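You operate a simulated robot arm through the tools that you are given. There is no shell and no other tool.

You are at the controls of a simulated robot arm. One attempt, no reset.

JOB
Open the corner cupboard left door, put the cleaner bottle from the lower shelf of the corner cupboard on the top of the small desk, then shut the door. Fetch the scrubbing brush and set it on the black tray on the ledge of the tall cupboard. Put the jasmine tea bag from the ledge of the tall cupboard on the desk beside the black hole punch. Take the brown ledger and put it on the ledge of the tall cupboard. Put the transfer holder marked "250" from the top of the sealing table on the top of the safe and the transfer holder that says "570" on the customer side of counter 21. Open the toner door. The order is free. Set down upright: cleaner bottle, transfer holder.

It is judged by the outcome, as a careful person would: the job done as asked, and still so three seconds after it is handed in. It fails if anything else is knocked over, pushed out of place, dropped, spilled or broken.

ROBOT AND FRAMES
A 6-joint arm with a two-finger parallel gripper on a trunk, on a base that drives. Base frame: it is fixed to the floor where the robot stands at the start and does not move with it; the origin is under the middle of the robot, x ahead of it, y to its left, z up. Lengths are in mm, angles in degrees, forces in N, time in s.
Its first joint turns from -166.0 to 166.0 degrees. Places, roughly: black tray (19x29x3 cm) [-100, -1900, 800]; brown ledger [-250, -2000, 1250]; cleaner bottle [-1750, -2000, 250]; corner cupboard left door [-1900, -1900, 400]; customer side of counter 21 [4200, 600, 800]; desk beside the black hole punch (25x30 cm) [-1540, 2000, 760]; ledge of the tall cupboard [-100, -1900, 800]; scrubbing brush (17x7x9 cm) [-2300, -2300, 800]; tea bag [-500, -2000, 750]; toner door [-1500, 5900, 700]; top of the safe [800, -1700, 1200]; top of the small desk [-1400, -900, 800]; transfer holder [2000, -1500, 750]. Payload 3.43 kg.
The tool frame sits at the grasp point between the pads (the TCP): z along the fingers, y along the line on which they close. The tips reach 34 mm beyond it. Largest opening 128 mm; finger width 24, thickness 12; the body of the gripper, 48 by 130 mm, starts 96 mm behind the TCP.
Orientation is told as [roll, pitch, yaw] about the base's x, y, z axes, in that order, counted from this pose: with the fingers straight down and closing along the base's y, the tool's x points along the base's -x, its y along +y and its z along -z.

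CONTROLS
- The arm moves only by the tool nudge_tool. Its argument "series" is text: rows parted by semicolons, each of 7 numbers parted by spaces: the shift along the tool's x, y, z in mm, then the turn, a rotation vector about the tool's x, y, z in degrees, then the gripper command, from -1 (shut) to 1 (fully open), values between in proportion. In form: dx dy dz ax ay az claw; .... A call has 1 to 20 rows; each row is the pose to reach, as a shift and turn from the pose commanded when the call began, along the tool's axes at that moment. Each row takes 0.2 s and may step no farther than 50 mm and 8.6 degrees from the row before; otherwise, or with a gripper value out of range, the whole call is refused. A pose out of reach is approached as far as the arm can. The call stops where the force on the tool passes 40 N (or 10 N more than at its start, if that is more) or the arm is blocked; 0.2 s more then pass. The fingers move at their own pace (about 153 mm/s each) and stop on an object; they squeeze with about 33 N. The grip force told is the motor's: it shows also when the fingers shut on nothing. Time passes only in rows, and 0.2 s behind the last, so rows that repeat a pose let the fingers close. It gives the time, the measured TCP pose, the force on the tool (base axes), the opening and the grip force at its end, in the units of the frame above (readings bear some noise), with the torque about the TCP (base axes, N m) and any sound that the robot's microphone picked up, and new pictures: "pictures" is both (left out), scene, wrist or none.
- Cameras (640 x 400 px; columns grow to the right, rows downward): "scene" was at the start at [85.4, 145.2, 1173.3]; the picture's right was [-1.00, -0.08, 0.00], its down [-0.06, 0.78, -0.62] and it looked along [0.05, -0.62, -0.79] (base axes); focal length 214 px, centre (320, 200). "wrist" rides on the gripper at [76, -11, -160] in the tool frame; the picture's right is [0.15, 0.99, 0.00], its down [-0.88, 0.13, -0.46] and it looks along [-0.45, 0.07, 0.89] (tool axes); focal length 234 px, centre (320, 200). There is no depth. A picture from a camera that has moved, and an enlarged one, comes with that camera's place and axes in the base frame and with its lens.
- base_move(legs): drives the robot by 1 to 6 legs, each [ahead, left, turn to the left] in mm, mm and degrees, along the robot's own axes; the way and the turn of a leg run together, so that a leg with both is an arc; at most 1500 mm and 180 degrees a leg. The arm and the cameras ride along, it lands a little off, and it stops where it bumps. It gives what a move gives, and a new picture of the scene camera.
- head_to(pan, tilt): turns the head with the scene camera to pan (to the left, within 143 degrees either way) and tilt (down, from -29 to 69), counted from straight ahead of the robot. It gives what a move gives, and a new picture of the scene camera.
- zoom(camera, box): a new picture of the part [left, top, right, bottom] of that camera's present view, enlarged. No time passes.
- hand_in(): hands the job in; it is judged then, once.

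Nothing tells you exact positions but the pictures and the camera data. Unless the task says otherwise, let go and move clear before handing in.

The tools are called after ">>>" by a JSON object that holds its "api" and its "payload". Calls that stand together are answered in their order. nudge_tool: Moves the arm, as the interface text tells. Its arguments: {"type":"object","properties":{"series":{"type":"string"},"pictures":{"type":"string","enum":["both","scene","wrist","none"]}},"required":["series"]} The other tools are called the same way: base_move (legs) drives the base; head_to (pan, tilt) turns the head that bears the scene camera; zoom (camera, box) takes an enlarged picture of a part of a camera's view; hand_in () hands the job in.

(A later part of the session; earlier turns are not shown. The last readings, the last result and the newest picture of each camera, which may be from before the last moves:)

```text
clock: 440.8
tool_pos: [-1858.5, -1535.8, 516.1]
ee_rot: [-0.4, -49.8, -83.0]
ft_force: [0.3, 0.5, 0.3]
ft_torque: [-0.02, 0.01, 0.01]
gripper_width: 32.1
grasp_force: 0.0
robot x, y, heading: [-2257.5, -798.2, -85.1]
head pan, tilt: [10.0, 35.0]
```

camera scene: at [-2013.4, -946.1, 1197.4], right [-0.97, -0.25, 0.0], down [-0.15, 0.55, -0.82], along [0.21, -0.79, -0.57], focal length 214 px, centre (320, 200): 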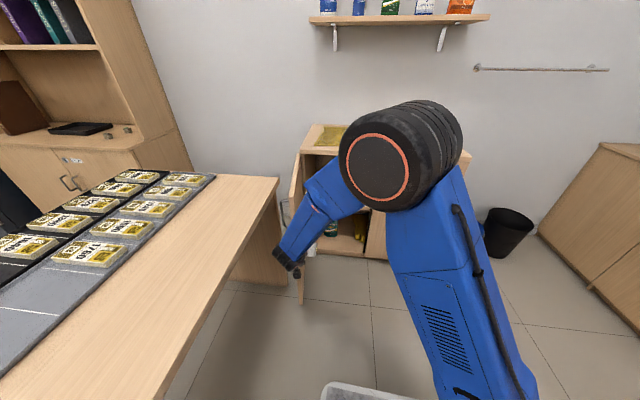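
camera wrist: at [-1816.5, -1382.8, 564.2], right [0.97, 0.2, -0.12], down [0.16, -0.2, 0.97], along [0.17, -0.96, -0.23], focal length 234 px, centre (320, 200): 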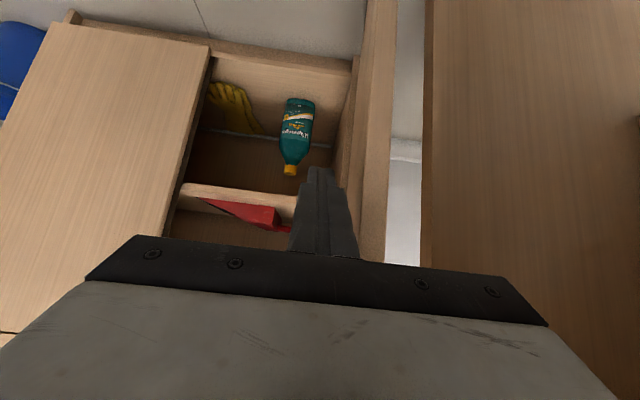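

>>> {"api": "base_move", "payload": {"legs": [[-300, 0, 0]]}}

>>> {"api": "zoom", "payload": {"camera": "wrist", "box": [120, 0, 520, 250]}}

```text
clock: 442.9
tool_pos: [-1882.6, -1235.9, 516.8]
ee_rot: [-0.6, -49.9, -83.1]
ft_force: [-0.2, 0.5, 0.1]
ft_torque: [-0.01, 0.0, 0.03]
gripper_width: 32.1
grasp_force: 0.0
robot x, y, heading: [-2286.7, -499.0, -85.2]
head pan, tilt: [10.0, 35.0]
camera scene: at [-2038.1, -646.2, 1197.4], right [-0.97, -0.25, 0.0], down [-0.15, 0.55, -0.82], along [0.21, -0.79, -0.57], focal length 214 px, centre (320, 200)
```

scene: 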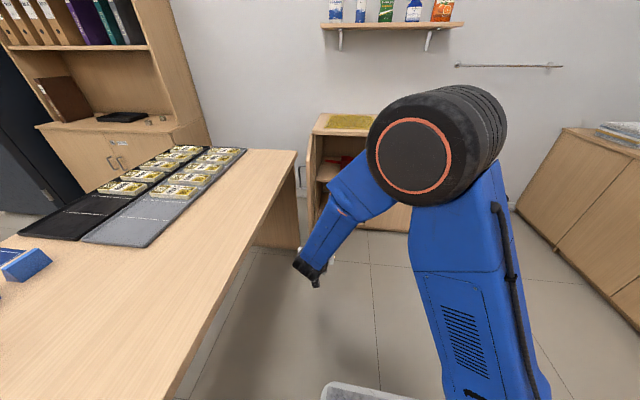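

```text
1.60 times, centred on (320, 125) of wrist
camera zoom: at [-1912.2, -1068.2, 561.6], right [0.97, 0.21, -0.12], down [0.16, -0.2, 0.97], along [0.17, -0.96, -0.23], focal length 375 px, centre (320, 320)
```

zoom: 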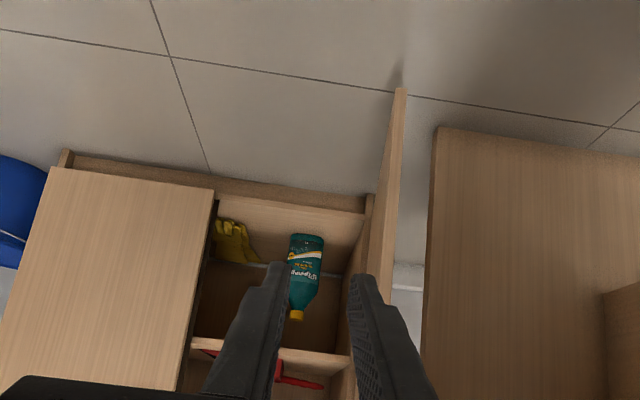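

Now extend the arm forward at this height (staying right of the open door), before lowering.

>>> {"api": "nudge_tool", "payload": {"series": "-30 -5.4 35.6 0 0 0 -0.5; -60 -10.8 71.2 0 0 0 -0.5; -90 -16.2 106.8 0 0 0 -0.5; -120 -21.6 142.3 0 0 0 -0.5; -150 -27 178 0 0 0 -0.5; -180 -32.4 213.5 0 0 0 -0.5; -210 -37.8 249 0 0 0 -0.5; -240 -43.3 284.7 0 0 0 -0.5; -270 -48.7 320 0 0 0 -0.5; -300 -54 356 0 0 0 -0.5; -330 -59.5 391.5 0 0 0 -0.5; -359 -65 427 0 0 0 -0.5"}}

```text
clock: 445.4
tool_pos: [-1884.6, -1798.6, 512.6]
ee_rot: [-0.4, -49.9, -83.1]
ft_force: [0.3, -1.2, 0.4]
ft_torque: [0.04, -0.04, -0.01]
gripper_width: 31.8
grasp_force: 0.1
robot x, y, heading: [-2283.4, -499.5, -85.1]
head pan, tilt: [10.0, 35.0]
camera scene: at [-2038.1, -645.9, 1197.4], right [-0.97, -0.25, 0.0], down [-0.15, 0.55, -0.82], along [0.21, -0.79, -0.57], focal length 214 px, centre (320, 200)
camera wrist: at [-1913.8, -1629.7, 558.6], right [0.97, 0.21, -0.12], down [0.16, -0.2, 0.97], along [0.18, -0.96, -0.23], focal length 234 px, centre (320, 200)
```

scene: 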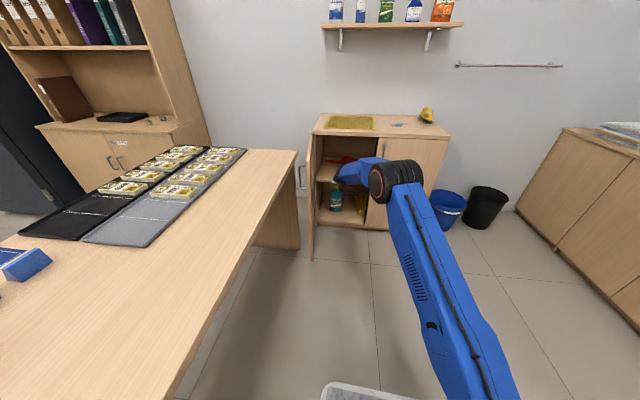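
wrist: 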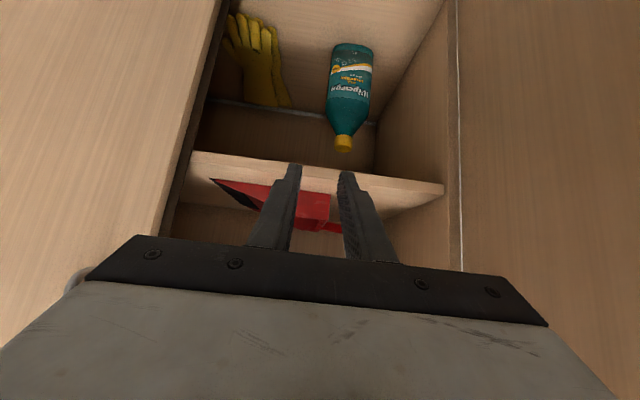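

Lower the gripper in front of the cupboard to the lower compartment's height.

>>> {"api": "nudge_tool", "payload": {"series": "31 0 26 0 0 0 -0.5; 62 0 52 0 0 0 -0.5; 93 0 78 0 0 0 -0.3; 124 0 104 0 0 0 0; 155 0 130 0 0 0 0.4; 186 0 156 0 0 0 0.8; 214 0 180 0 0 0 1"}}

```text
clock: 447.1
tool_pos: [-1885.5, -1797.7, 239.2]
ee_rot: [-0.5, -50.0, -83.1]
ft_force: [-0.8, -0.3, 0.8]
ft_torque: [0.09, 0.04, -0.01]
gripper_width: 128.1
grasp_force: 0.0
robot x, y, heading: [-2287.0, -499.4, -85.3]
head pan, tilt: [10.0, 35.0]
camera scene: at [-2038.2, -646.1, 1197.4], right [-0.97, -0.25, 0.0], down [-0.15, 0.55, -0.82], along [0.21, -0.79, -0.57], focal length 214 px, centre (320, 200)
camera wrist: at [-1914.6, -1628.4, 285.0], right [0.97, 0.2, -0.12], down [0.16, -0.2, 0.97], along [0.17, -0.96, -0.23], focal length 234 px, centre (320, 200)
```

scene: 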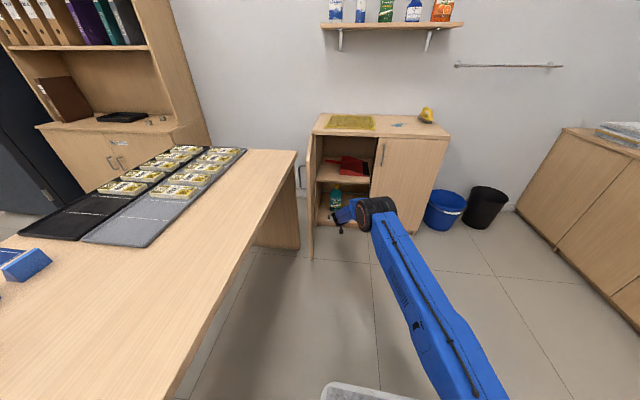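
wrist: 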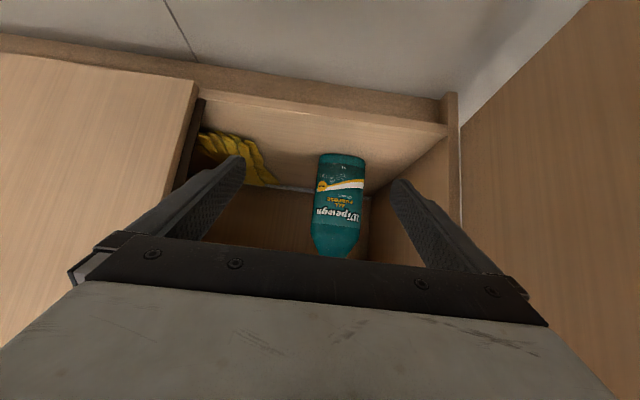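

Triangulated the bottle: front-bottom at (−1795,−2065,73), ~100 mm wide. Shift left and lower to grasp height.

>>> {"api": "nudge_tool", "payload": {"series": "12 20 12 0 0 0 1; 25 40 26 0 0 0 1; 36 56 38 0 0 0 1; 45 68 46 0 0 0 1", "pictures": "wrist"}}

```text
clock: 448.1
tool_pos: [-1817.5, -1796.4, 171.5]
ee_rot: [-0.6, -50.0, -83.2]
ft_force: [1.0, -0.3, 0.1]
ft_torque: [0.04, 0.02, 0.03]
gripper_width: 127.9
grasp_force: 0.0
robot x, y, heading: [-2287.4, -500.7, -85.4]
head pan, tilt: [10.0, 35.0]
camera wrist: at [-1846.9, -1628.8, 217.1], right [0.97, 0.2, -0.12], down [0.16, -0.2, 0.97], along [0.17, -0.96, -0.23], focal length 234 px, centre (320, 200)
```

wrist: 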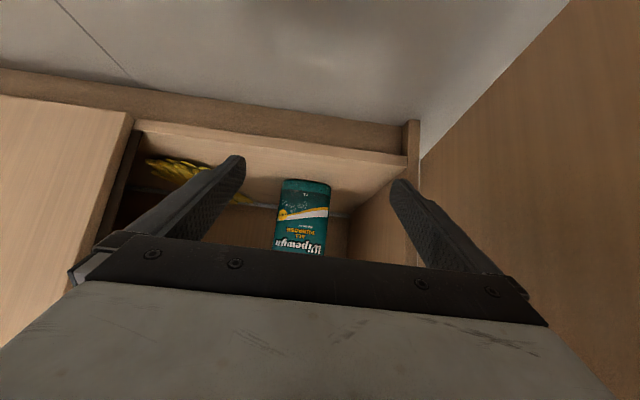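

Alignment looks right: driving straight ahead puts the fingers around the bottle. Drive 160 mm first and check.

>>> {"api": "base_move", "payload": {"legs": [[160, 0, 0]]}}

>>> {"api": "zoom", "payload": {"camera": "wrist", "box": [0, 0, 640, 400]}}

```text
clock: 449.5
tool_pos: [-1801.4, -1956.6, 170.3]
ee_rot: [-0.5, -49.9, -82.9]
ft_force: [-0.4, 0.8, -0.1]
ft_torque: [0.01, -0.01, 0.01]
gripper_width: 128.0
grasp_force: 0.1
robot x, y, heading: [-2271.4, -662.1, -85.4]
head pan, tilt: [10.0, 35.0]
camera scene: at [-2024.4, -806.4, 1197.4], right [-0.97, -0.26, 0.0], down [-0.15, 0.55, -0.82], along [0.21, -0.79, -0.57], focal length 214 px, centre (320, 200)
```

scene: 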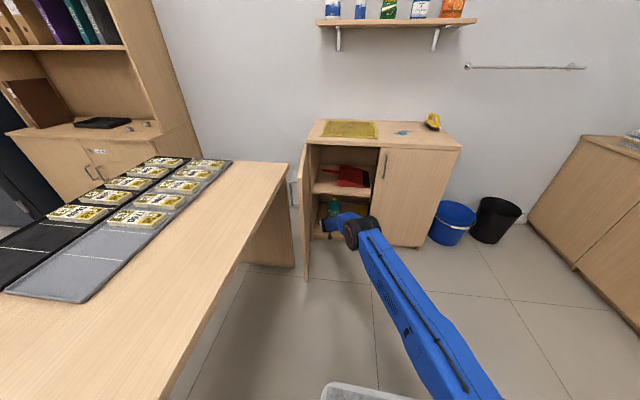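

```text
1.00 times, centred on (320, 200) of wrist (not enlarged: the box is as wide or as high as the picture)
camera zoom: at [-1831.2, -1788.1, 216.6], right [0.97, 0.21, -0.12], down [0.16, -0.2, 0.97], along [0.18, -0.96, -0.23], focal length 234 px, centre (320, 200)
```

zoom: 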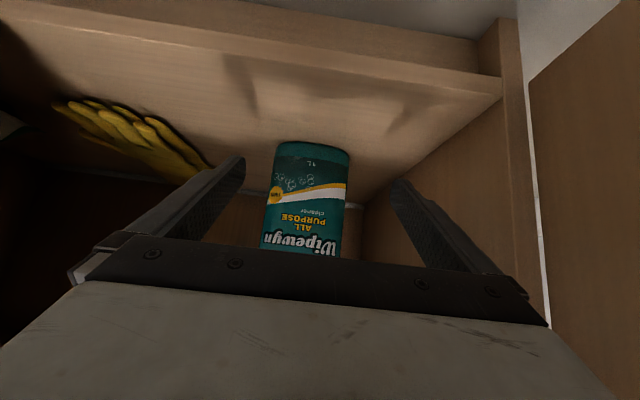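

>>> {"api": "base_move", "payload": {"legs": [[125, 0, 0]]}}

>>> {"api": "zoom", "payload": {"camera": "wrist", "box": [0, 0, 640, 400]}}

```text
clock: 450.7
tool_pos: [-1789.5, -2078.5, 170.7]
ee_rot: [-0.6, -49.9, -82.9]
ft_force: [-0.6, -0.3, -0.7]
ft_torque: [0.0, 0.0, 0.01]
gripper_width: 128.1
grasp_force: 0.0
robot x, y, heading: [-2256.9, -784.8, -85.1]
head pan, tilt: [10.0, 35.0]
camera scene: at [-2013.6, -929.7, 1197.4], right [-0.97, -0.26, 0.0], down [-0.15, 0.55, -0.82], along [0.21, -0.79, -0.57], focal length 214 px, centre (320, 200)
```

scene: 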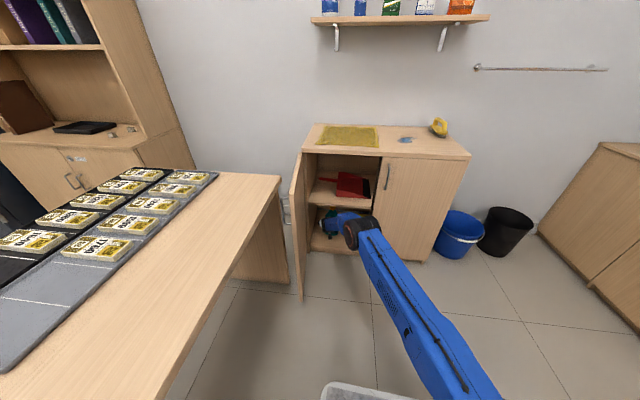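

```text
1.00 times, centred on (320, 200) of wrist (not enlarged: the box is as wide or as high as the picture)
camera zoom: at [-1819.2, -1911.1, 216.5], right [0.97, 0.21, -0.12], down [0.16, -0.2, 0.97], along [0.18, -0.96, -0.23], focal length 234 px, centre (320, 200)
```

zoom: 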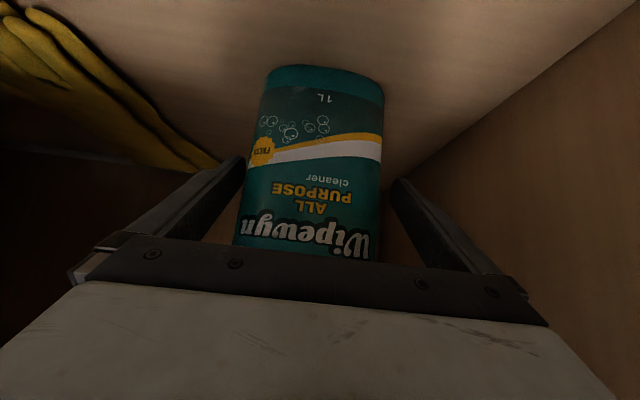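

The bottle is between the fingers. Close the gripper.

>>> {"api": "nudge_tool", "payload": {"series": "-2 0 2.5 0 0 0 0.9; -3 0 4 0 0 0 0.7; -3 0 4 0 0 0 0.2; -3 0 4 0 0 0 0.2; -3 0 4 0 0 0 0.2", "pictures": "wrist"}}

```text
clock: 451.9
tool_pos: [-1789.1, -2085.1, 170.2]
ee_rot: [-0.6, -49.9, -83.0]
ft_force: [-2.9, -3.5, 0.8]
ft_torque: [-0.29, 0.06, -0.06]
gripper_width: 99.0
grasp_force: 33.4
robot x, y, heading: [-2260.5, -778.6, -85.0]
head pan, tilt: [10.0, 35.0]
camera wrist: at [-1818.8, -1916.9, 216.8], right [0.97, 0.21, -0.12], down [0.16, -0.2, 0.97], along [0.18, -0.96, -0.23], focal length 234 px, centre (320, 200)
```

wrist: 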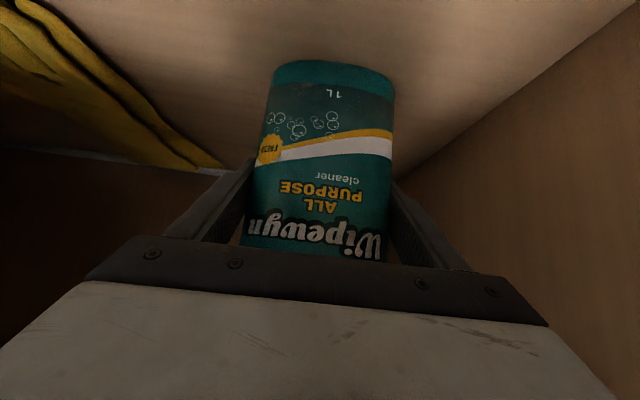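

>>> {"api": "nudge_tool", "payload": {"series": "-3 0 -2.5 0 0 0 0.2; -6 0 -5 0 0 0 0.2; -10 0 -8.5 0 0 0 0.2; -14 0 -12 0 0 0 0.2; -14 0 -12 0 0 0 0.2", "pictures": "wrist"}}

```text
clock: 453.1
tool_pos: [-1789.7, -2083.0, 188.4]
ee_rot: [-0.6, -49.9, -82.9]
ft_force: [-0.5, 0.0, -11.2]
ft_torque: [-0.04, -0.03, 0.01]
gripper_width: 99.0
grasp_force: 32.9
robot x, y, heading: [-2262.8, -782.3, -85.1]
head pan, tilt: [10.0, 35.0]
camera wrist: at [-1819.0, -1915.8, 234.9], right [0.97, 0.21, -0.12], down [0.16, -0.2, 0.97], along [0.18, -0.96, -0.23], focal length 234 px, centre (320, 200)
```

wrist: 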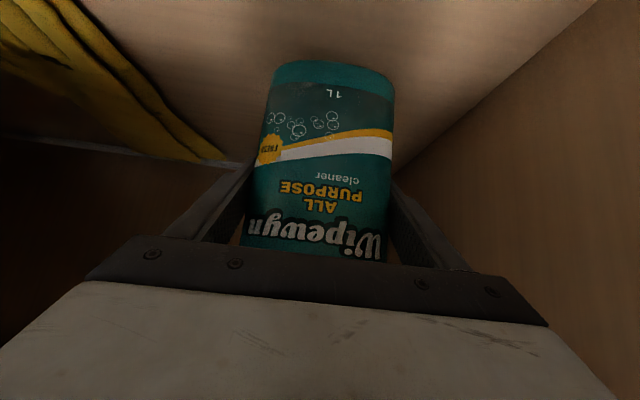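

Lifted (11 N). Back the base out.

>>> {"api": "base_move", "payload": {"legs": [[-330, 0, 0]]}}

```text
clock: 455.3
tool_pos: [-1809.2, -1756.3, 188.7]
ee_rot: [-0.6, -49.9, -82.6]
ft_force: [0.5, 0.7, -10.3]
ft_torque: [-0.05, -0.02, 0.05]
gripper_width: 99.1
grasp_force: 32.8
robot x, y, heading: [-2290.2, -460.1, -84.5]
head pan, tilt: [10.0, 35.0]
camera scene: at [-2041.5, -603.8, 1197.3], right [-0.96, -0.26, 0.0], down [-0.15, 0.55, -0.82], along [0.22, -0.79, -0.57], focal length 214 px, centre (320, 200)
```

scene: 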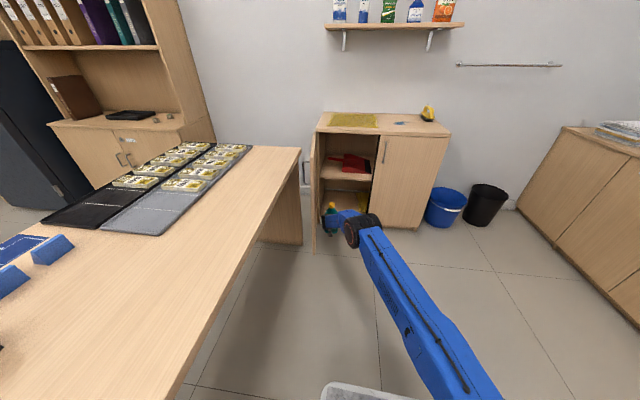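

Move right to clear the open door, then raise.

>>> {"api": "nudge_tool", "payload": {"series": "7 -35 -9 0 0 0 0.2; 15 -71 -17 0 0 0 0.2; 22 -106 -26 0 0 0 0.2; -1 -104 -67 0 0 0 0.2; -25 -102 -108 0 0 0 0.2; -48 -100 -150 0 0 0 0.2; -71 -98 -191 0 0 0 0.2; -95 -96 -232 0 0 0 0.2; -118 -93 -273 0 0 0 0.2; -141 -91 -315 0 0 0 0.2; -165 -89 -356 0 0 0 0.2; -188 -87 -397 0 0 0 0.2", "pictures": "scene"}}

```text
clock: 457.9
tool_pos: [-1919.7, -1585.4, 585.2]
ee_rot: [-0.7, -49.7, -82.5]
ft_force: [0.6, -0.4, -13.2]
ft_torque: [-0.14, -0.03, -0.03]
gripper_width: 98.7
grasp_force: 33.0
robot x, y, heading: [-2292.5, -457.0, -84.8]
head pan, tilt: [10.0, 35.0]
camera scene: at [-2041.4, -604.2, 1197.2], right [-0.96, -0.26, 0.0], down [-0.15, 0.55, -0.82], along [0.22, -0.79, -0.57], focal length 214 px, centre (320, 200)
```

scene: 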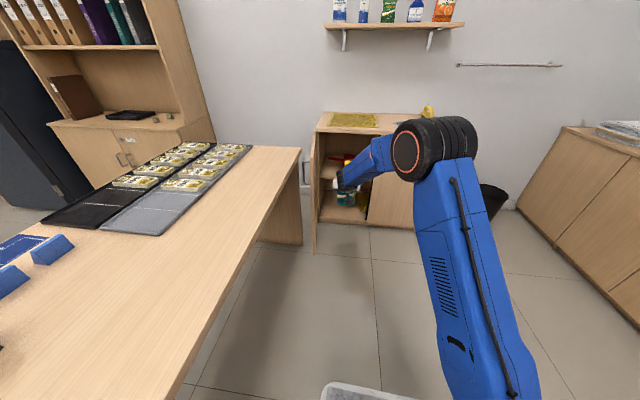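

>>> {"api": "nudge_tool", "payload": {"series": "-22 2.4 -42 0 0 0 0.2; -44 4.8 -84 0 0 0 0.2; -66 7 -127 0 0 0 0.2; -88 9.5 -169 0 0 0 0.2; -109 12 -211 0 0 0 0.2; -131 14 -253 0 0 0 0.2; -153 16.6 -295 0 0 0 0.2; -175 19 -337 0 0 0 0.2; -197 21 -379 0 0 0 0.2", "pictures": "scene"}}

```text
clock: 459.9
tool_pos: [-1910.0, -1418.4, 981.8]
ee_rot: [-0.6, -49.8, -82.5]
ft_force: [0.1, -0.9, -12.2]
ft_torque: [-0.07, -0.02, -0.03]
gripper_width: 98.8
grasp_force: 33.1
robot x, y, heading: [-2293.3, -456.1, -84.9]
head pan, tilt: [10.0, 35.0]
camera scene: at [-2041.5, -604.0, 1197.3], right [-0.96, -0.26, 0.0], down [-0.15, 0.55, -0.82], along [0.22, -0.79, -0.57], focal length 214 px, centre (320, 200)
```

scene: 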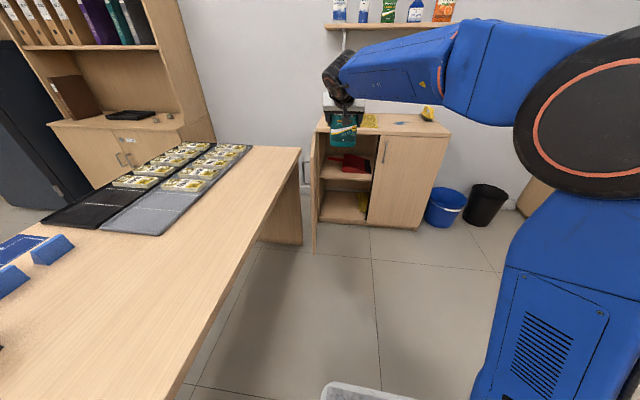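

Carry the bottle over the free strip of the small desk.

>>> {"api": "nudge_tool", "payload": {"series": "11 40 -13 -2.4 0 -2 0.2; 22 80 -26 -4.8 0 -4 0.2; 33 119 -39 -7.2 0 -6 0.2; 43.5 159 -52 -9.6 0 -8 0.2; 54 199 -65 -12 0 -10 0.2; 65 239 -78 -14.3 0 -12 0.2; 76 278 -90 -16.7 0 -14 0.2; 87 318 -103 -19.1 0 -16.1 0.2"}}

```text
clock: 461.7
tool_pos: [-1611.8, -1245.5, 978.6]
ee_rot: [-0.5, -49.7, -57.6]
ft_force: [-1.8, -0.9, -10.3]
ft_torque: [0.07, -0.04, 0.06]
gripper_width: 98.8
grasp_force: 32.9
robot x, y, heading: [-2292.8, -457.4, -84.7]
head pan, tilt: [10.0, 35.0]
camera scene: at [-2041.8, -603.7, 1197.3], right [-0.96, -0.26, 0.0], down [-0.15, 0.55, -0.82], along [0.22, -0.79, -0.57], focal length 214 px, centre (320, 200)
camera wrist: at [-1710.7, -1107.7, 1026.9], right [0.79, 0.6, -0.12], down [0.23, -0.12, 0.97], along [0.57, -0.79, -0.23], focal length 234 px, centre (320, 200)
```

scene: 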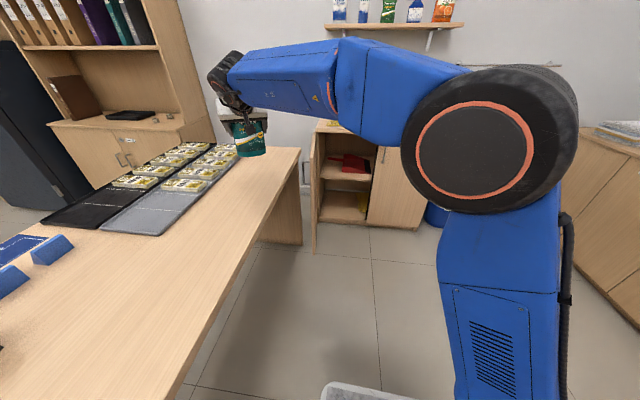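
wrist: 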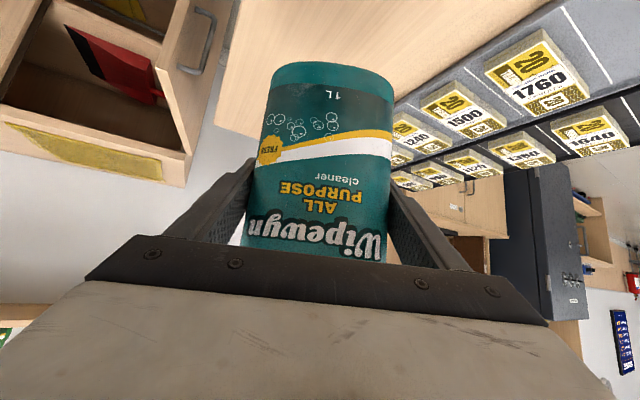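

>>> {"api": "nudge_tool", "payload": {"series": "22 0 18.6 0 0 0 0.2; 44 0 37 0 0 0 0.2; 66 0 56 0 0 0 0.2; 83 0 70 0 0 0 0.2; 87.7 0 74.4 0 0 0 0.2"}}

```text
clock: 462.9
tool_pos: [-1613.1, -1246.0, 864.0]
ee_rot: [-0.6, -49.7, -57.5]
ft_force: [-0.6, 0.5, -10.6]
ft_torque: [-0.02, 0.0, 0.01]
gripper_width: 98.7
grasp_force: 32.9
robot x, y, heading: [-2289.4, -461.3, -84.5]
head pan, tilt: [10.0, 35.0]
camera scene: at [-2041.4, -603.5, 1197.3], right [-0.96, -0.26, 0.0], down [-0.15, 0.55, -0.82], along [0.22, -0.79, -0.57], focal length 214 px, centre (320, 200)
camera wrist: at [-1711.3, -1108.2, 911.1], right [0.79, 0.6, -0.12], down [0.23, -0.12, 0.97], along [0.57, -0.79, -0.23], focal length 234 px, centre (320, 200)
```

scene: 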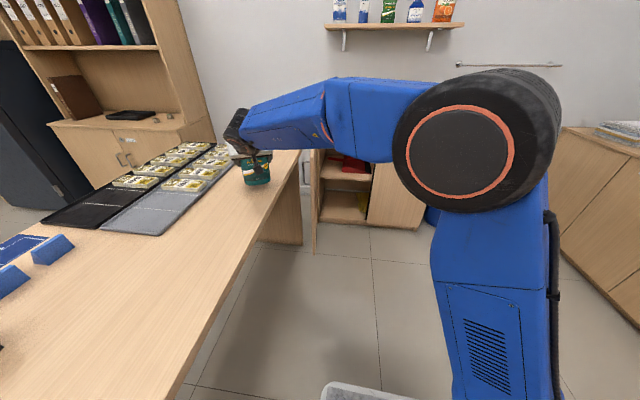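
wrist: 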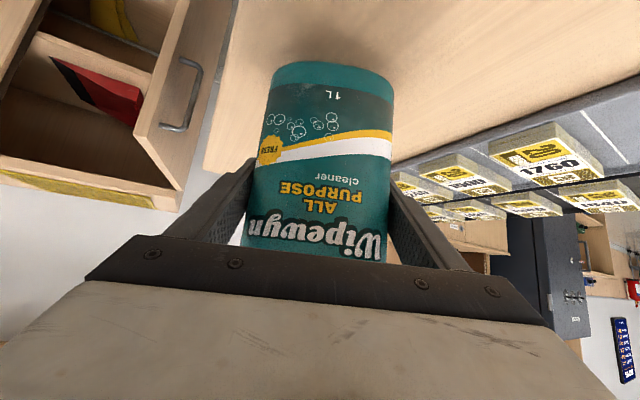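

Good — over the free desk strip. Lower slowly to contact.

>>> {"api": "nudge_tool", "payload": {"series": "2.3 0 1.9 0 0 0 0.2; 4.6 0 3.9 0 0 0 0.2; 6.9 0 5.8 0 0 0 0.2; 9.2 0 7.8 0 0 0 0.2; 11 0 9.3 0 0 0 0.2", "pictures": "none"}}

```text
clock: 464.1
tool_pos: [-1613.6, -1247.3, 852.5]
ee_rot: [-0.6, -49.7, -57.6]
ft_force: [0.6, 0.4, -9.5]
ft_torque: [0.0, -0.03, -0.01]
gripper_width: 98.5
grasp_force: 32.9
robot x, y, heading: [-2291.9, -460.3, -84.8]
head pan, tilt: [10.0, 35.0]
```

>>> {"api": "nudge_tool", "payload": {"series": "1.5 0 1.3 0 0 0 0.2; 3 0 2.6 0 0 0 0.2; 4.6 0 3.9 0 0 0 0.2; 6.1 0 5.2 0 0 0 0.2; 7.6 0 6.5 0 0 0 0.2", "pictures": "none"}}

```text
clock: 465.3
tool_pos: [-1614.4, -1248.3, 843.4]
ee_rot: [-0.6, -49.7, -57.6]
ft_force: [-0.5, -0.6, -11.5]
ft_torque: [-0.08, -0.01, 0.03]
gripper_width: 98.9
grasp_force: 33.1
robot x, y, heading: [-2288.6, -460.0, -84.6]
head pan, tilt: [10.0, 35.0]
```

>>> {"api": "nudge_tool", "payload": {"series": "1.5 0 1.3 0 0 0 0.2; 3 0 2.6 0 0 0 0.2; 4.6 0 3.9 0 0 0 0.2; 6.1 0 5.2 0 0 0 0.2; 7.6 0 6.5 0 0 0 0.2; 9.1 0 7.8 0 0 0 0.2", "pictures": "wrist"}}

```text
clock: 466.7
tool_pos: [-1613.8, -1247.4, 833.6]
ee_rot: [-0.6, -50.0, -57.7]
ft_force: [-4.5, -4.2, 31.4]
ft_torque: [0.07, -0.13, -0.23]
gripper_width: 99.1
grasp_force: 32.1
robot x, y, heading: [-2287.1, -460.1, -84.8]
head pan, tilt: [10.0, 35.0]
camera wrist: at [-1713.1, -1109.1, 879.2], right [0.79, 0.6, -0.12], down [0.23, -0.11, 0.97], along [0.57, -0.79, -0.23], focal length 234 px, centre (320, 200)
```

wrist: 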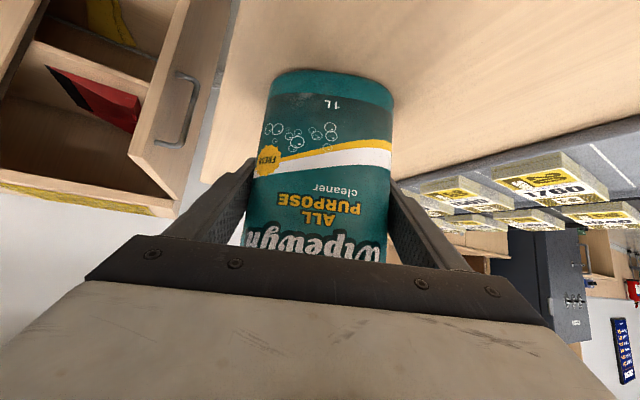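

Contact. Ease off, open, and withdraw.

>>> {"api": "nudge_tool", "payload": {"series": "-1.2 0 -1 0 0 0 0.2; -2 0 -1.7 0 0 0 0.2; -2 0 -1.7 0 0 0 0.6; -2 0 -1.7 0 0 0 1; -2 0 -1.7 0 0 0 1; 3 0 -12 0 0 0 1; 12 0 -40 0 0 0 1; 20 0 -75 0 0 0 1; 25 0 -110 0 0 0 1; 20 0 -150 0 0 0 1; 5 0 -190 0 0 0 1; -20 0 -225 0 0 0 0.5; -50 0 -255 0 0 0 0"}}

```text
clock: 469.5
tool_pos: [-1701.2, -1106.5, 1033.8]
ee_rot: [-0.6, -49.9, -57.5]
ft_force: [0.1, 0.4, -0.9]
ft_torque: [0.02, 0.01, 0.01]
gripper_width: 63.9
grasp_force: 0.1
robot x, y, heading: [-2292.1, -455.9, -84.9]
head pan, tilt: [10.0, 35.0]
camera scene: at [-2041.6, -603.3, 1197.4], right [-0.96, -0.26, 0.0], down [-0.15, 0.55, -0.82], along [0.22, -0.79, -0.57], focal length 214 px, centre (320, 200)
camera wrist: at [-1800.1, -969.1, 1079.9], right [0.79, 0.6, -0.12], down [0.23, -0.12, 0.97], along [0.57, -0.79, -0.23], focal length 234 px, centre (320, 200)
```

scene: 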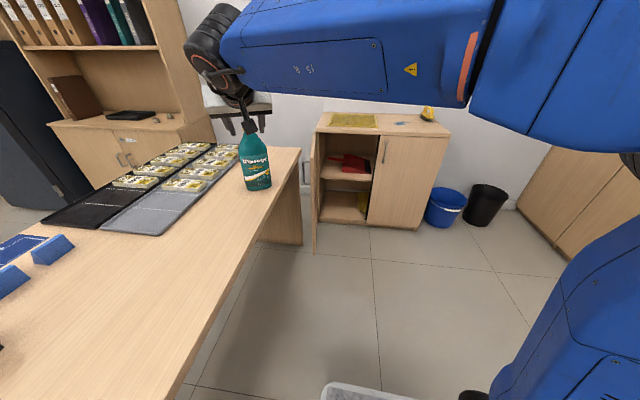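
wrist: 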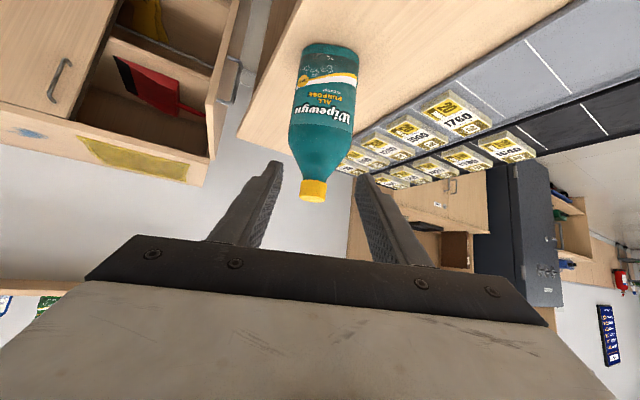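

The bottle stands upright on the small desk. Now shut the door: first move the arm off the desk to the right and turn the tool back.

>>> {"api": "nudge_tool", "payload": {"series": "6 -43 -7 3.2 0 2.7 0; 12 -87 -14 6.5 0 5.5 0; 17.5 -130 -21 9.7 0 8.2 0; 23 -174 -28 13 0 10.9 0; 29 -217 -35 16.2 0 13.7 0; 35 -260 -42 19.5 0 16.4 0", "pictures": "none"}}

```text
clock: 470.9
tool_pos: [-1946.6, -1198.7, 1033.9]
ee_rot: [-0.6, -49.9, -82.9]
ft_force: [-0.8, 0.3, -0.1]
ft_torque: [0.01, -0.01, 0.0]
gripper_width: 64.0
grasp_force: 0.0
robot x, y, heading: [-2292.6, -460.0, -84.6]
head pan, tilt: [10.0, 35.0]
```

>>> {"api": "nudge_tool", "payload": {"series": "25 6 36.5 0 0 0 0; 50 11.5 73 0 0 0 0; 75.5 17 110 0 0 0 0; 101 23 146 0 0 0 0; 126 29 183 0 0 0 0; 151 34.5 219 0 0 0 0; 176.5 40 256 0 0 0 0; 202 46 292 0 0 0 0; 227 52 329 0 0 0 0; 252 57.5 365.5 0 0 0 0; 277.5 63 402 0 0 0 0; 302.7 69 438.6 0 0 0 0"}}

```text
clock: 473.5
tool_pos: [-1869.0, -1330.5, 522.2]
ee_rot: [-0.5, -50.1, -83.0]
ft_force: [-0.4, -0.3, 0.0]
ft_torque: [0.02, 0.0, 0.05]
gripper_width: 63.9
grasp_force: 0.1
robot x, y, heading: [-2287.4, -459.9, -84.7]
head pan, tilt: [10.0, 35.0]
camera scene: at [-2041.9, -603.1, 1197.5], right [-0.96, -0.26, 0.0], down [-0.15, 0.55, -0.82], along [0.22, -0.79, -0.57], focal length 214 px, centre (320, 200)
camera wrist: at [-1897.4, -1163.3, 567.2], right [0.97, 0.21, -0.12], down [0.16, -0.2, 0.97], along [0.18, -0.96, -0.23], focal length 234 px, centre (320, 200)
```

scene: 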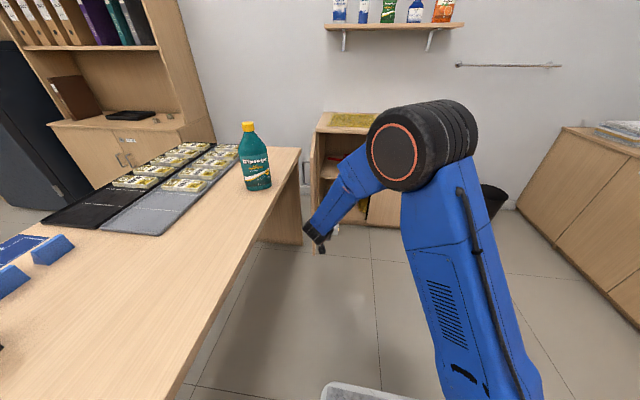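
wrist: 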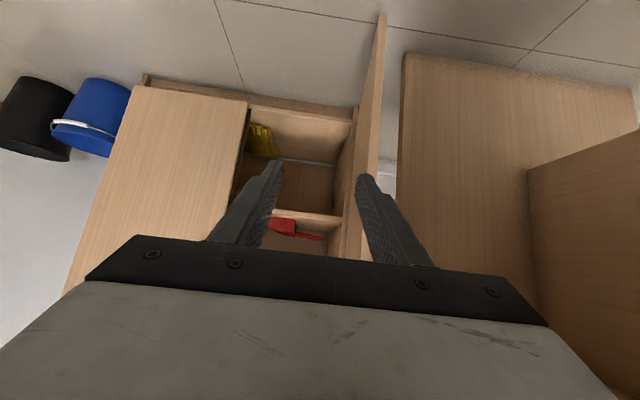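

>>> {"api": "nudge_tool", "payload": {"series": "-20 20 23 0 0 0 0; -40 40 46 0 0 0 0; -59 58 70 0 0 0 0; -77.5 77 92 0 0 0 0", "pictures": "wrist"}}

```text
clock: 474.5
tool_pos: [-1779.1, -1443.3, 519.6]
ee_rot: [-0.6, -50.0, -83.1]
ft_force: [-0.4, -0.9, 0.7]
ft_torque: [0.03, 0.01, -0.04]
gripper_width: 63.9
grasp_force: 0.1
robot x, y, heading: [-2292.0, -457.1, -84.8]
head pan, tilt: [10.0, 35.0]
camera wrist: at [-1808.3, -1275.6, 566.1], right [0.97, 0.21, -0.12], down [0.16, -0.2, 0.97], along [0.17, -0.96, -0.23], focal length 234 px, centre (320, 200)
```

wrist: 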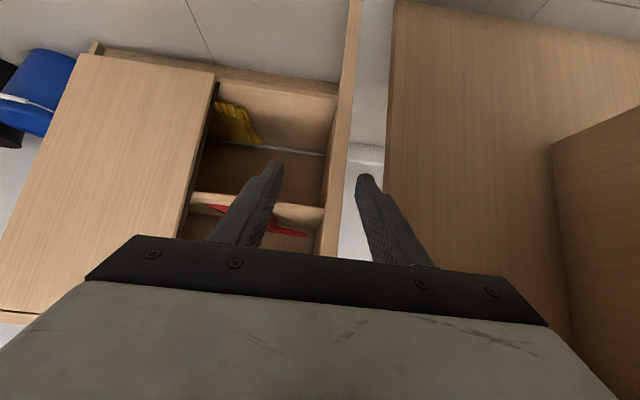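

>>> {"api": "nudge_tool", "payload": {"series": "-10 25 12 0 0 0 -0.22; -25 46 30 0 0 0 -0.22; -42 44 50 0 0 0 -0.22; -60 38 71 0 0 0 -0.22; -78 31 93 0 0 0 -0.22", "pictures": "wrist"}}

```text
clock: 475.2
tool_pos: [-1728.1, -1487.7, 519.4]
ee_rot: [-0.6, -49.6, -83.1]
ft_force: [-3.3, 14.1, 7.6]
ft_torque: [-0.08, 0.13, -0.45]
gripper_width: 51.0
grasp_force: 1.0
robot x, y, heading: [-2292.6, -455.4, -84.7]
head pan, tilt: [10.0, 35.0]
stopped in row 3: the force on the tool passed its limit at 133 N (the readings are from after the stop); the commanded pose is now the measured one
camera wrist: at [-1757.0, -1320.0, 565.7], right [0.97, 0.21, -0.12], down [0.16, -0.2, 0.97], along [0.17, -0.96, -0.23], focal length 234 px, centre (320, 200)
```

wrist: 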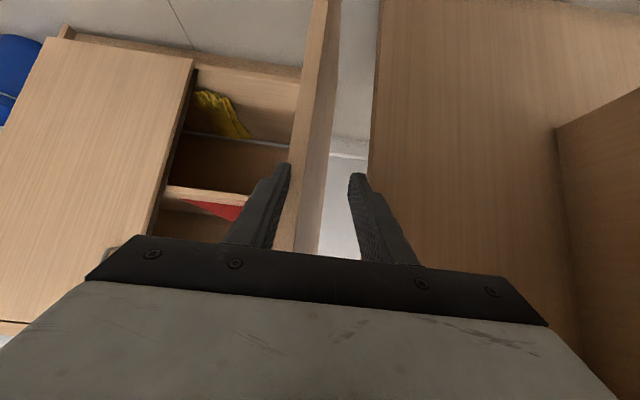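

The right finger met the door's end face. Back off, shift 11 mm right, and try again.

>>> {"api": "nudge_tool", "payload": {"series": "10 0 -12 0 0 0 -0.22; 20 -5 -24 0 0 0 -0.1; 20 -11 -24 0 0 0 -0.1", "pictures": "wrist"}}

```text
clock: 476.0
tool_pos: [-1741.6, -1461.0, 518.1]
ee_rot: [-0.6, -49.8, -83.0]
ft_force: [0.4, -0.2, 0.4]
ft_torque: [0.0, 0.01, -0.04]
gripper_width: 57.8
grasp_force: 0.1
robot x, y, heading: [-2292.4, -458.3, -84.9]
head pan, tilt: [10.0, 35.0]
camera wrist: at [-1770.9, -1292.7, 565.0], right [0.97, 0.21, -0.12], down [0.16, -0.21, 0.97], along [0.17, -0.96, -0.23], focal length 234 px, centre (320, 200)
```

wrist: 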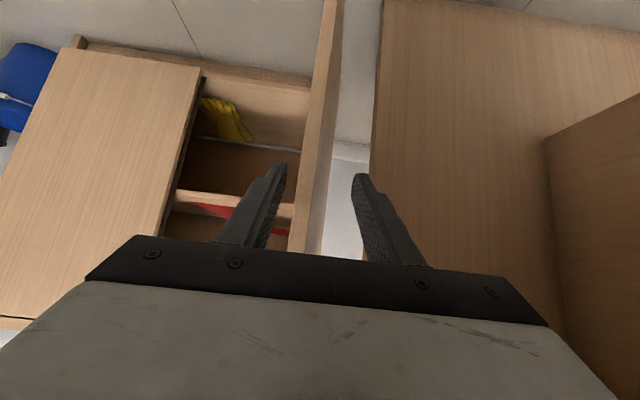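

Centred now. Advance so the fingers straddle the door's end.

>>> {"api": "nudge_tool", "payload": {"series": "-8 -1 10 0 0 0 -0.1; -16 -2 19 0 0 0 -0.1; -24 -3 29 0 0 0 -0.1; -32 -3 38 0 0 0 -0.1; -40 -3 48 0 0 0 -0.1", "pictures": "wrist"}}

```text
clock: 477.2
tool_pos: [-1737.2, -1521.3, 519.4]
ee_rot: [-0.6, -49.7, -83.1]
ft_force: [0.1, -0.2, 0.0]
ft_torque: [-0.01, 0.0, -0.03]
gripper_width: 57.7
grasp_force: 0.0
robot x, y, heading: [-2291.5, -458.3, -84.7]
head pan, tilt: [10.0, 35.0]
camera wrist: at [-1766.9, -1353.3, 566.2], right [0.97, 0.21, -0.12], down [0.16, -0.21, 0.97], along [0.17, -0.96, -0.23], focal length 234 px, centre (320, 200)
```

wrist: 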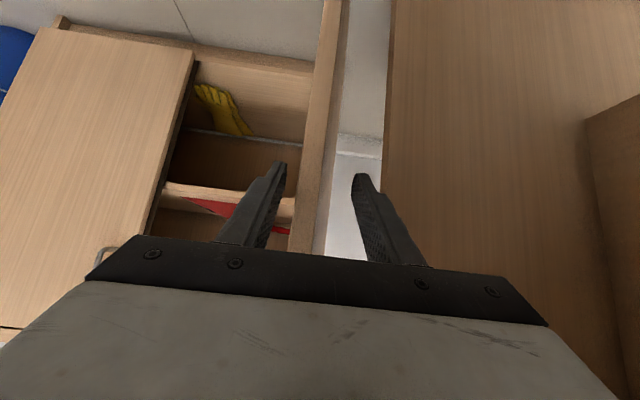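

The fingers straddle the door. Swing it toward closed by 40°, turning the tool with it.

>>> {"api": "nudge_tool", "payload": {"series": "-2.6 -22 3 -2.5 0 -2.2 -0.1; -5.2 -44 6 -5 0 -4.3 -0.1; -7.8 -66.5 9.2 -7.6 0 -6.5 -0.1; -12.8 -87.6 15 -10.2 0 -8.6 -0.1; -18 -109 21 -12.7 0 -10.8 -0.1; -23 -130 27 -15.3 0 -12.9 -0.1; -30 -149.5 36 -17.8 0 -15.1 -0.1; -37.5 -169 44.5 -20.4 0 -17.2 -0.1; -45 -188 53 -22.9 0 -19.4 -0.1; -54.5 -205.5 64 -25.4 0 -21.6 -0.1; -64 -222.5 75 -28 0 -23.7 -0.1; -73.4 -240 86.5 -30.5 0 -25.9 -0.1"}}

```text
clock: 479.8
tool_pos: [-1963.9, -1663.3, 521.1]
ee_rot: [-0.5, -49.5, -43.1]
ft_force: [0.3, 0.4, -0.1]
ft_torque: [0.02, 0.04, -0.02]
gripper_width: 57.5
grasp_force: 0.0
robot x, y, heading: [-2289.1, -454.8, -84.8]
head pan, tilt: [10.0, 35.0]
camera scene: at [-2041.7, -603.0, 1197.4], right [-0.96, -0.26, 0.0], down [-0.15, 0.55, -0.82], along [0.22, -0.79, -0.57], focal length 214 px, centre (320, 200)
camera wrist: at [-2093.5, -1554.6, 568.6], right [0.61, 0.78, -0.12], down [0.26, -0.06, 0.96], along [0.75, -0.62, -0.24], focal length 234 px, centre (320, 200)
```

scene: 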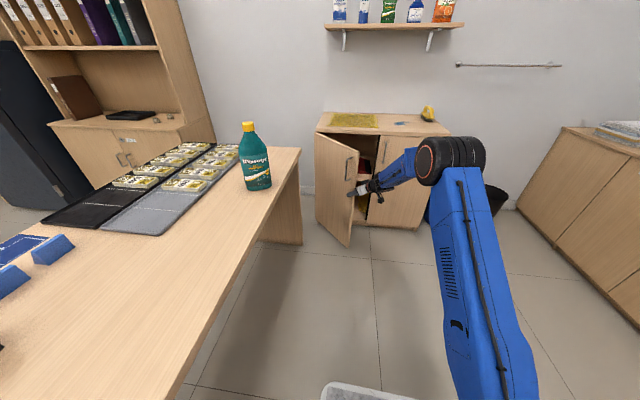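
wrist: 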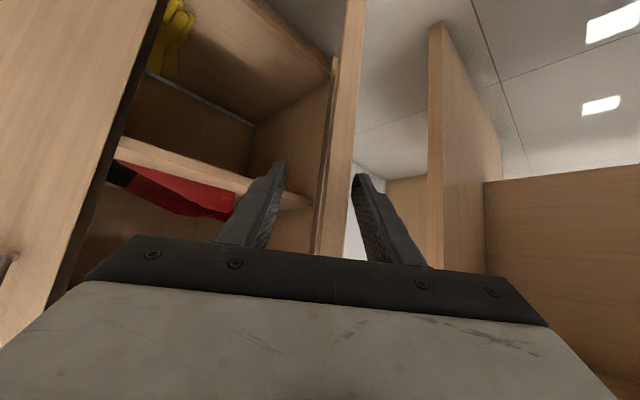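

The door is at ~45°. Retreat and move around to its outer face with closed fingers.

>>> {"api": "nudge_tool", "payload": {"series": "24 0 -28 0 0 0 -0.1; 48 0 -56 0 0 0 -0.1; 71 0 -84 0 0 0 -0.1; 57.5 22 -67.5 5 0 4.3 -0.4; 43.5 44.5 -51 11 0 9.4 -0.7; 29.5 67 -35 17 0 14.6 -1; 15.5 89 -18.5 23 0 19.8 -1; 1.9 111.3 -2.3 29 0 24.9 -1; 1.9 111.3 -2.3 30.4 0 26 -1"}}

```text
clock: 481.8
tool_pos: [-1884.0, -1582.0, 528.1]
ee_rot: [-8.5, -51.4, -71.3]
ft_force: [-2.4, 2.3, -2.6]
ft_torque: [-0.31, -0.28, 0.03]
gripper_width: 0.0
grasp_force: 33.3
robot x, y, heading: [-2293.7, -460.9, -84.9]
head pan, tilt: [10.0, 35.0]
camera scene: at [-2041.8, -603.2, 1197.4], right [-0.96, -0.26, 0.0], down [-0.15, 0.55, -0.82], along [0.22, -0.79, -0.57], focal length 214 px, centre (320, 200)
camera wrist: at [-1925.7, -1416.3, 568.2], right [0.93, 0.29, -0.21], down [0.25, -0.14, 0.96], along [0.25, -0.95, -0.2], focal length 234 px, centre (320, 200)
```

scene: 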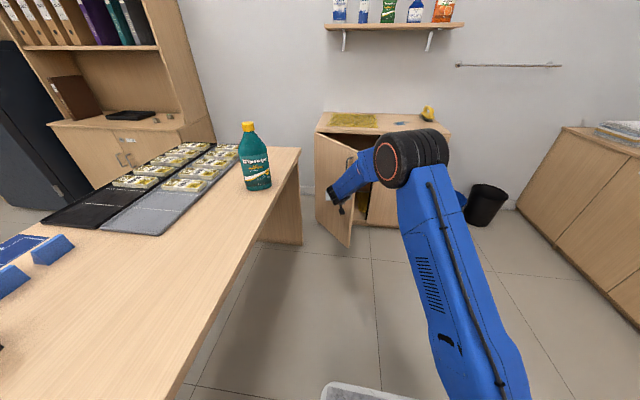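
wrist: 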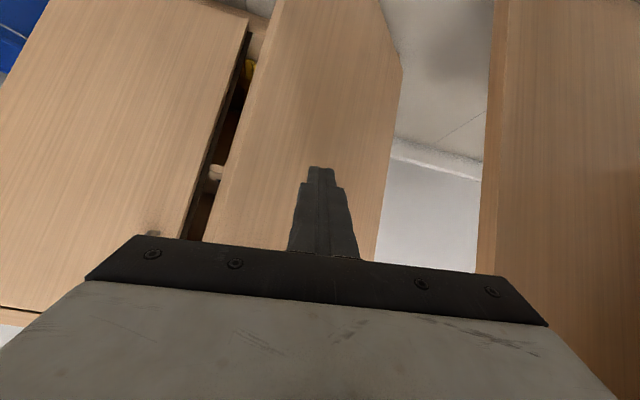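

>>> {"api": "nudge_tool", "payload": {"series": "0 0 0 0 0 0 -1; 0 0 0 0 0 0 -1; -14 -15 16 0 0 0 -1; -28 -29 32.5 0 0 0 -1; -42 -44 49 0 0 0 -1; -54 -61 63 0 0 0 -1; -66 -79 78 0 0 0 -1; -79 -91 93 0 0 0 -1; -92 -102 107.5 0 0 0 -1; -104 -114 122 0 0 0 -1; -117 -126 137 0 0 0 -1; -131 -132 153.5 0 0 0 -1; -145 -139 170 0 0 0 -1; -160 -145 187 0 0 0 -1; -174 -151 203.5 0 0 0 -1; -181 -152 212 0 0 0 -1; -187 -153 219 0 0 0 -1; -193 -154 226 0 0 0 -1; -199 -155 233 0 0 0 -1"}}

```text
clock: 485.8
tool_pos: [-2010.9, -1900.3, 519.8]
ee_rot: [-0.5, -49.6, -83.1]
ft_force: [-1.4, -0.3, 0.6]
ft_torque: [0.01, 0.03, -0.03]
gripper_width: 0.0
grasp_force: 33.2
robot x, y, heading: [-2293.5, -455.0, -84.3]
head pan, tilt: [10.0, 35.0]
camera scene: at [-2041.9, -603.3, 1197.4], right [-0.96, -0.26, 0.0], down [-0.15, 0.55, -0.82], along [0.22, -0.79, -0.57], focal length 214 px, centre (320, 200)
camera wrist: at [-2040.7, -1732.2, 567.1], right [0.97, 0.21, -0.12], down [0.16, -0.21, 0.97], along [0.17, -0.96, -0.23], focal length 234 px, centre (320, 200)
```

scene: 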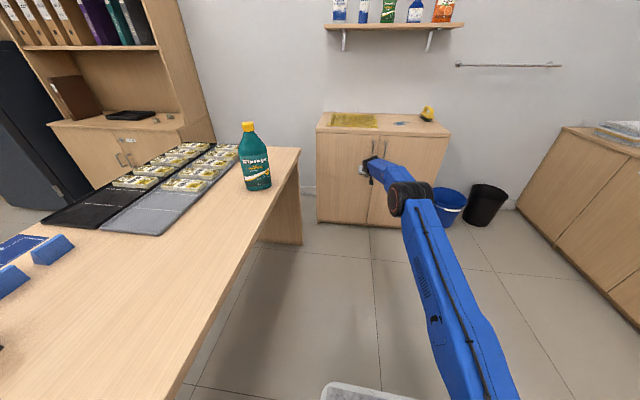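
wrist: 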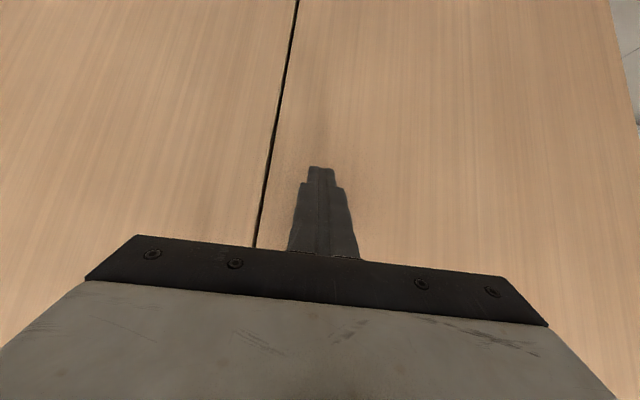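

Nearly closed. Push the last few millimetres until it is firmly shut.

>>> {"api": "nudge_tool", "payload": {"series": "-1.3 0 1.5 0 0 0 -1; -2.6 0 3 0 0 0 -1; -3.9 0 4.6 0 0 0 -1; -5.2 0 6.1 0 0 0 -1; -6.4 0 7.6 0 0 0 -1; -7.7 0 9.1 0 0 0 -1; -9 0 10.7 0 0 0 -1", "pictures": "wrist"}}

```text
clock: 486.9
tool_pos: [-2008.5, -1907.9, 521.7]
ee_rot: [-0.4, -49.5, -83.3]
ft_force: [-3.1, 15.0, 7.3]
ft_torque: [-0.03, -0.08, 0.02]
gripper_width: 0.0
grasp_force: 33.1
robot x, y, heading: [-2286.3, -459.4, -84.7]
head pan, tilt: [10.0, 35.0]
stopped in row 5: the force on the tool passed its limit at 46 N (the readings are from after the stop); the commanded pose is now the measured one
camera wrist: at [-2037.7, -1739.1, 569.1], right [0.97, 0.2, -0.12], down [0.16, -0.21, 0.96], along [0.17, -0.96, -0.24], focal length 234 px, centre (320, 200)
```

wrist: 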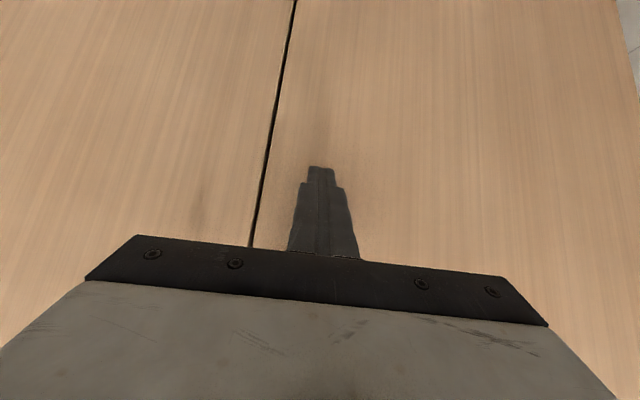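

The door is firmly shut. Retreat and raise, then look at the brush.

>>> {"api": "nudge_tool", "payload": {"series": "20 0 -24 0 0 0 -1; 45 0 -55 0 0 0 -1; 60 0 -95 0 0 0 -1; 45 0 -130 0 0 0 -0.5; 20 0 -165 0 0 0 0; -10 0 -195 0 0 0 0; -40 0 -225 0 0 0 0; -70 0 -255 0 0 0 0; -100 0 -285 0 0 0 0; -130 0 -312 0 0 0 0; -160 0 -340 0 0 0 0; -190 0 -368 0 0 0 0", "pictures": "scene"}}

>>> {"api": "zoom", "payload": {"camera": "scene", "box": [300, 80, 480, 240]}}

```text
clock: 489.5
tool_pos: [-2025.9, -1750.4, 901.8]
ee_rot: [-1.2, -49.7, -83.3]
ft_force: [-0.9, -0.3, -1.0]
ft_torque: [-0.05, 0.01, 0.01]
gripper_width: 64.1
grasp_force: 0.0
robot x, y, heading: [-2289.3, -459.1, -84.5]
head pan, tilt: [10.0, 35.0]
camera scene: at [-2042.0, -603.1, 1197.4], right [-0.96, -0.26, 0.0], down [-0.15, 0.55, -0.82], along [0.22, -0.79, -0.57], focal length 214 px, centre (320, 200)
```

scene: 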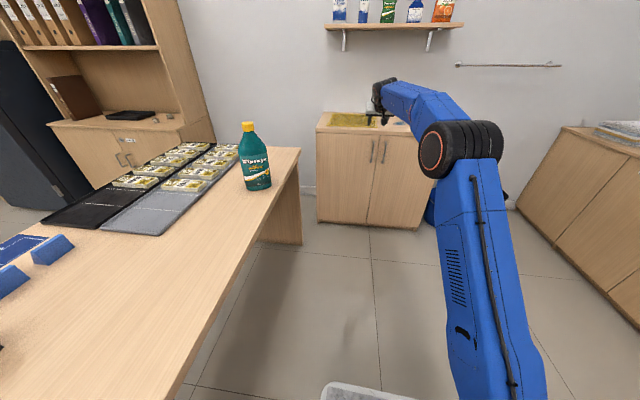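

```text
2.50 times, centred on (390, 160) of scene
camera zoom: at [-2042.0, -603.1, 1197.4], right [-0.96, -0.26, 0.0], down [-0.15, 0.55, -0.82], along [0.22, -0.79, -0.57], focal length 536 px, centre (145, 300)
```

zoom: 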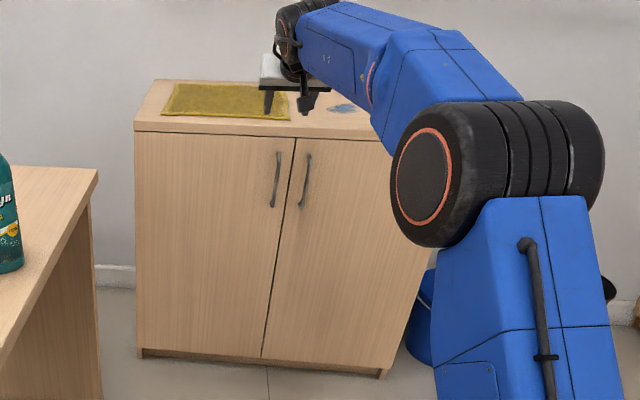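

Both doors are flush. Now the brush: retract the arm, then drive nearer to the cupboard.

>>> {"api": "nudge_tool", "payload": {"series": "15 -11 -39 0 0 0 0.5; 31 -23 -78 0 0 0 0.5; 46 -34 -117 0 0 0 0.5; 61.5 -45 -156 0 0 0 0.5; 77 -56 -195 0 0 0 0.5; 92 -68 -234 0 0 0 0.5; 108 -79 -273 0 0 0 0.5; 123 -90 -312 0 0 0 0.5; 138 -101 -352 0 0 0 0.5; 154 -113 -391 0 0 0 0.5; 169 -124 -430 0 0 0 0.5", "pictures": "none"}}

```text
clock: 491.9
tool_pos: [-2181.7, -1325.5, 1051.4]
ee_rot: [-1.5, -49.8, -83.2]
ft_force: [0.5, -1.0, -0.9]
ft_torque: [-0.01, 0.02, -0.03]
gripper_width: 96.0
grasp_force: 0.1
out of reach, approached as far as the arm can: row 9, 10, 11
robot x, y, heading: [-2291.1, -460.2, -84.7]
head pan, tilt: [10.0, 35.0]
```

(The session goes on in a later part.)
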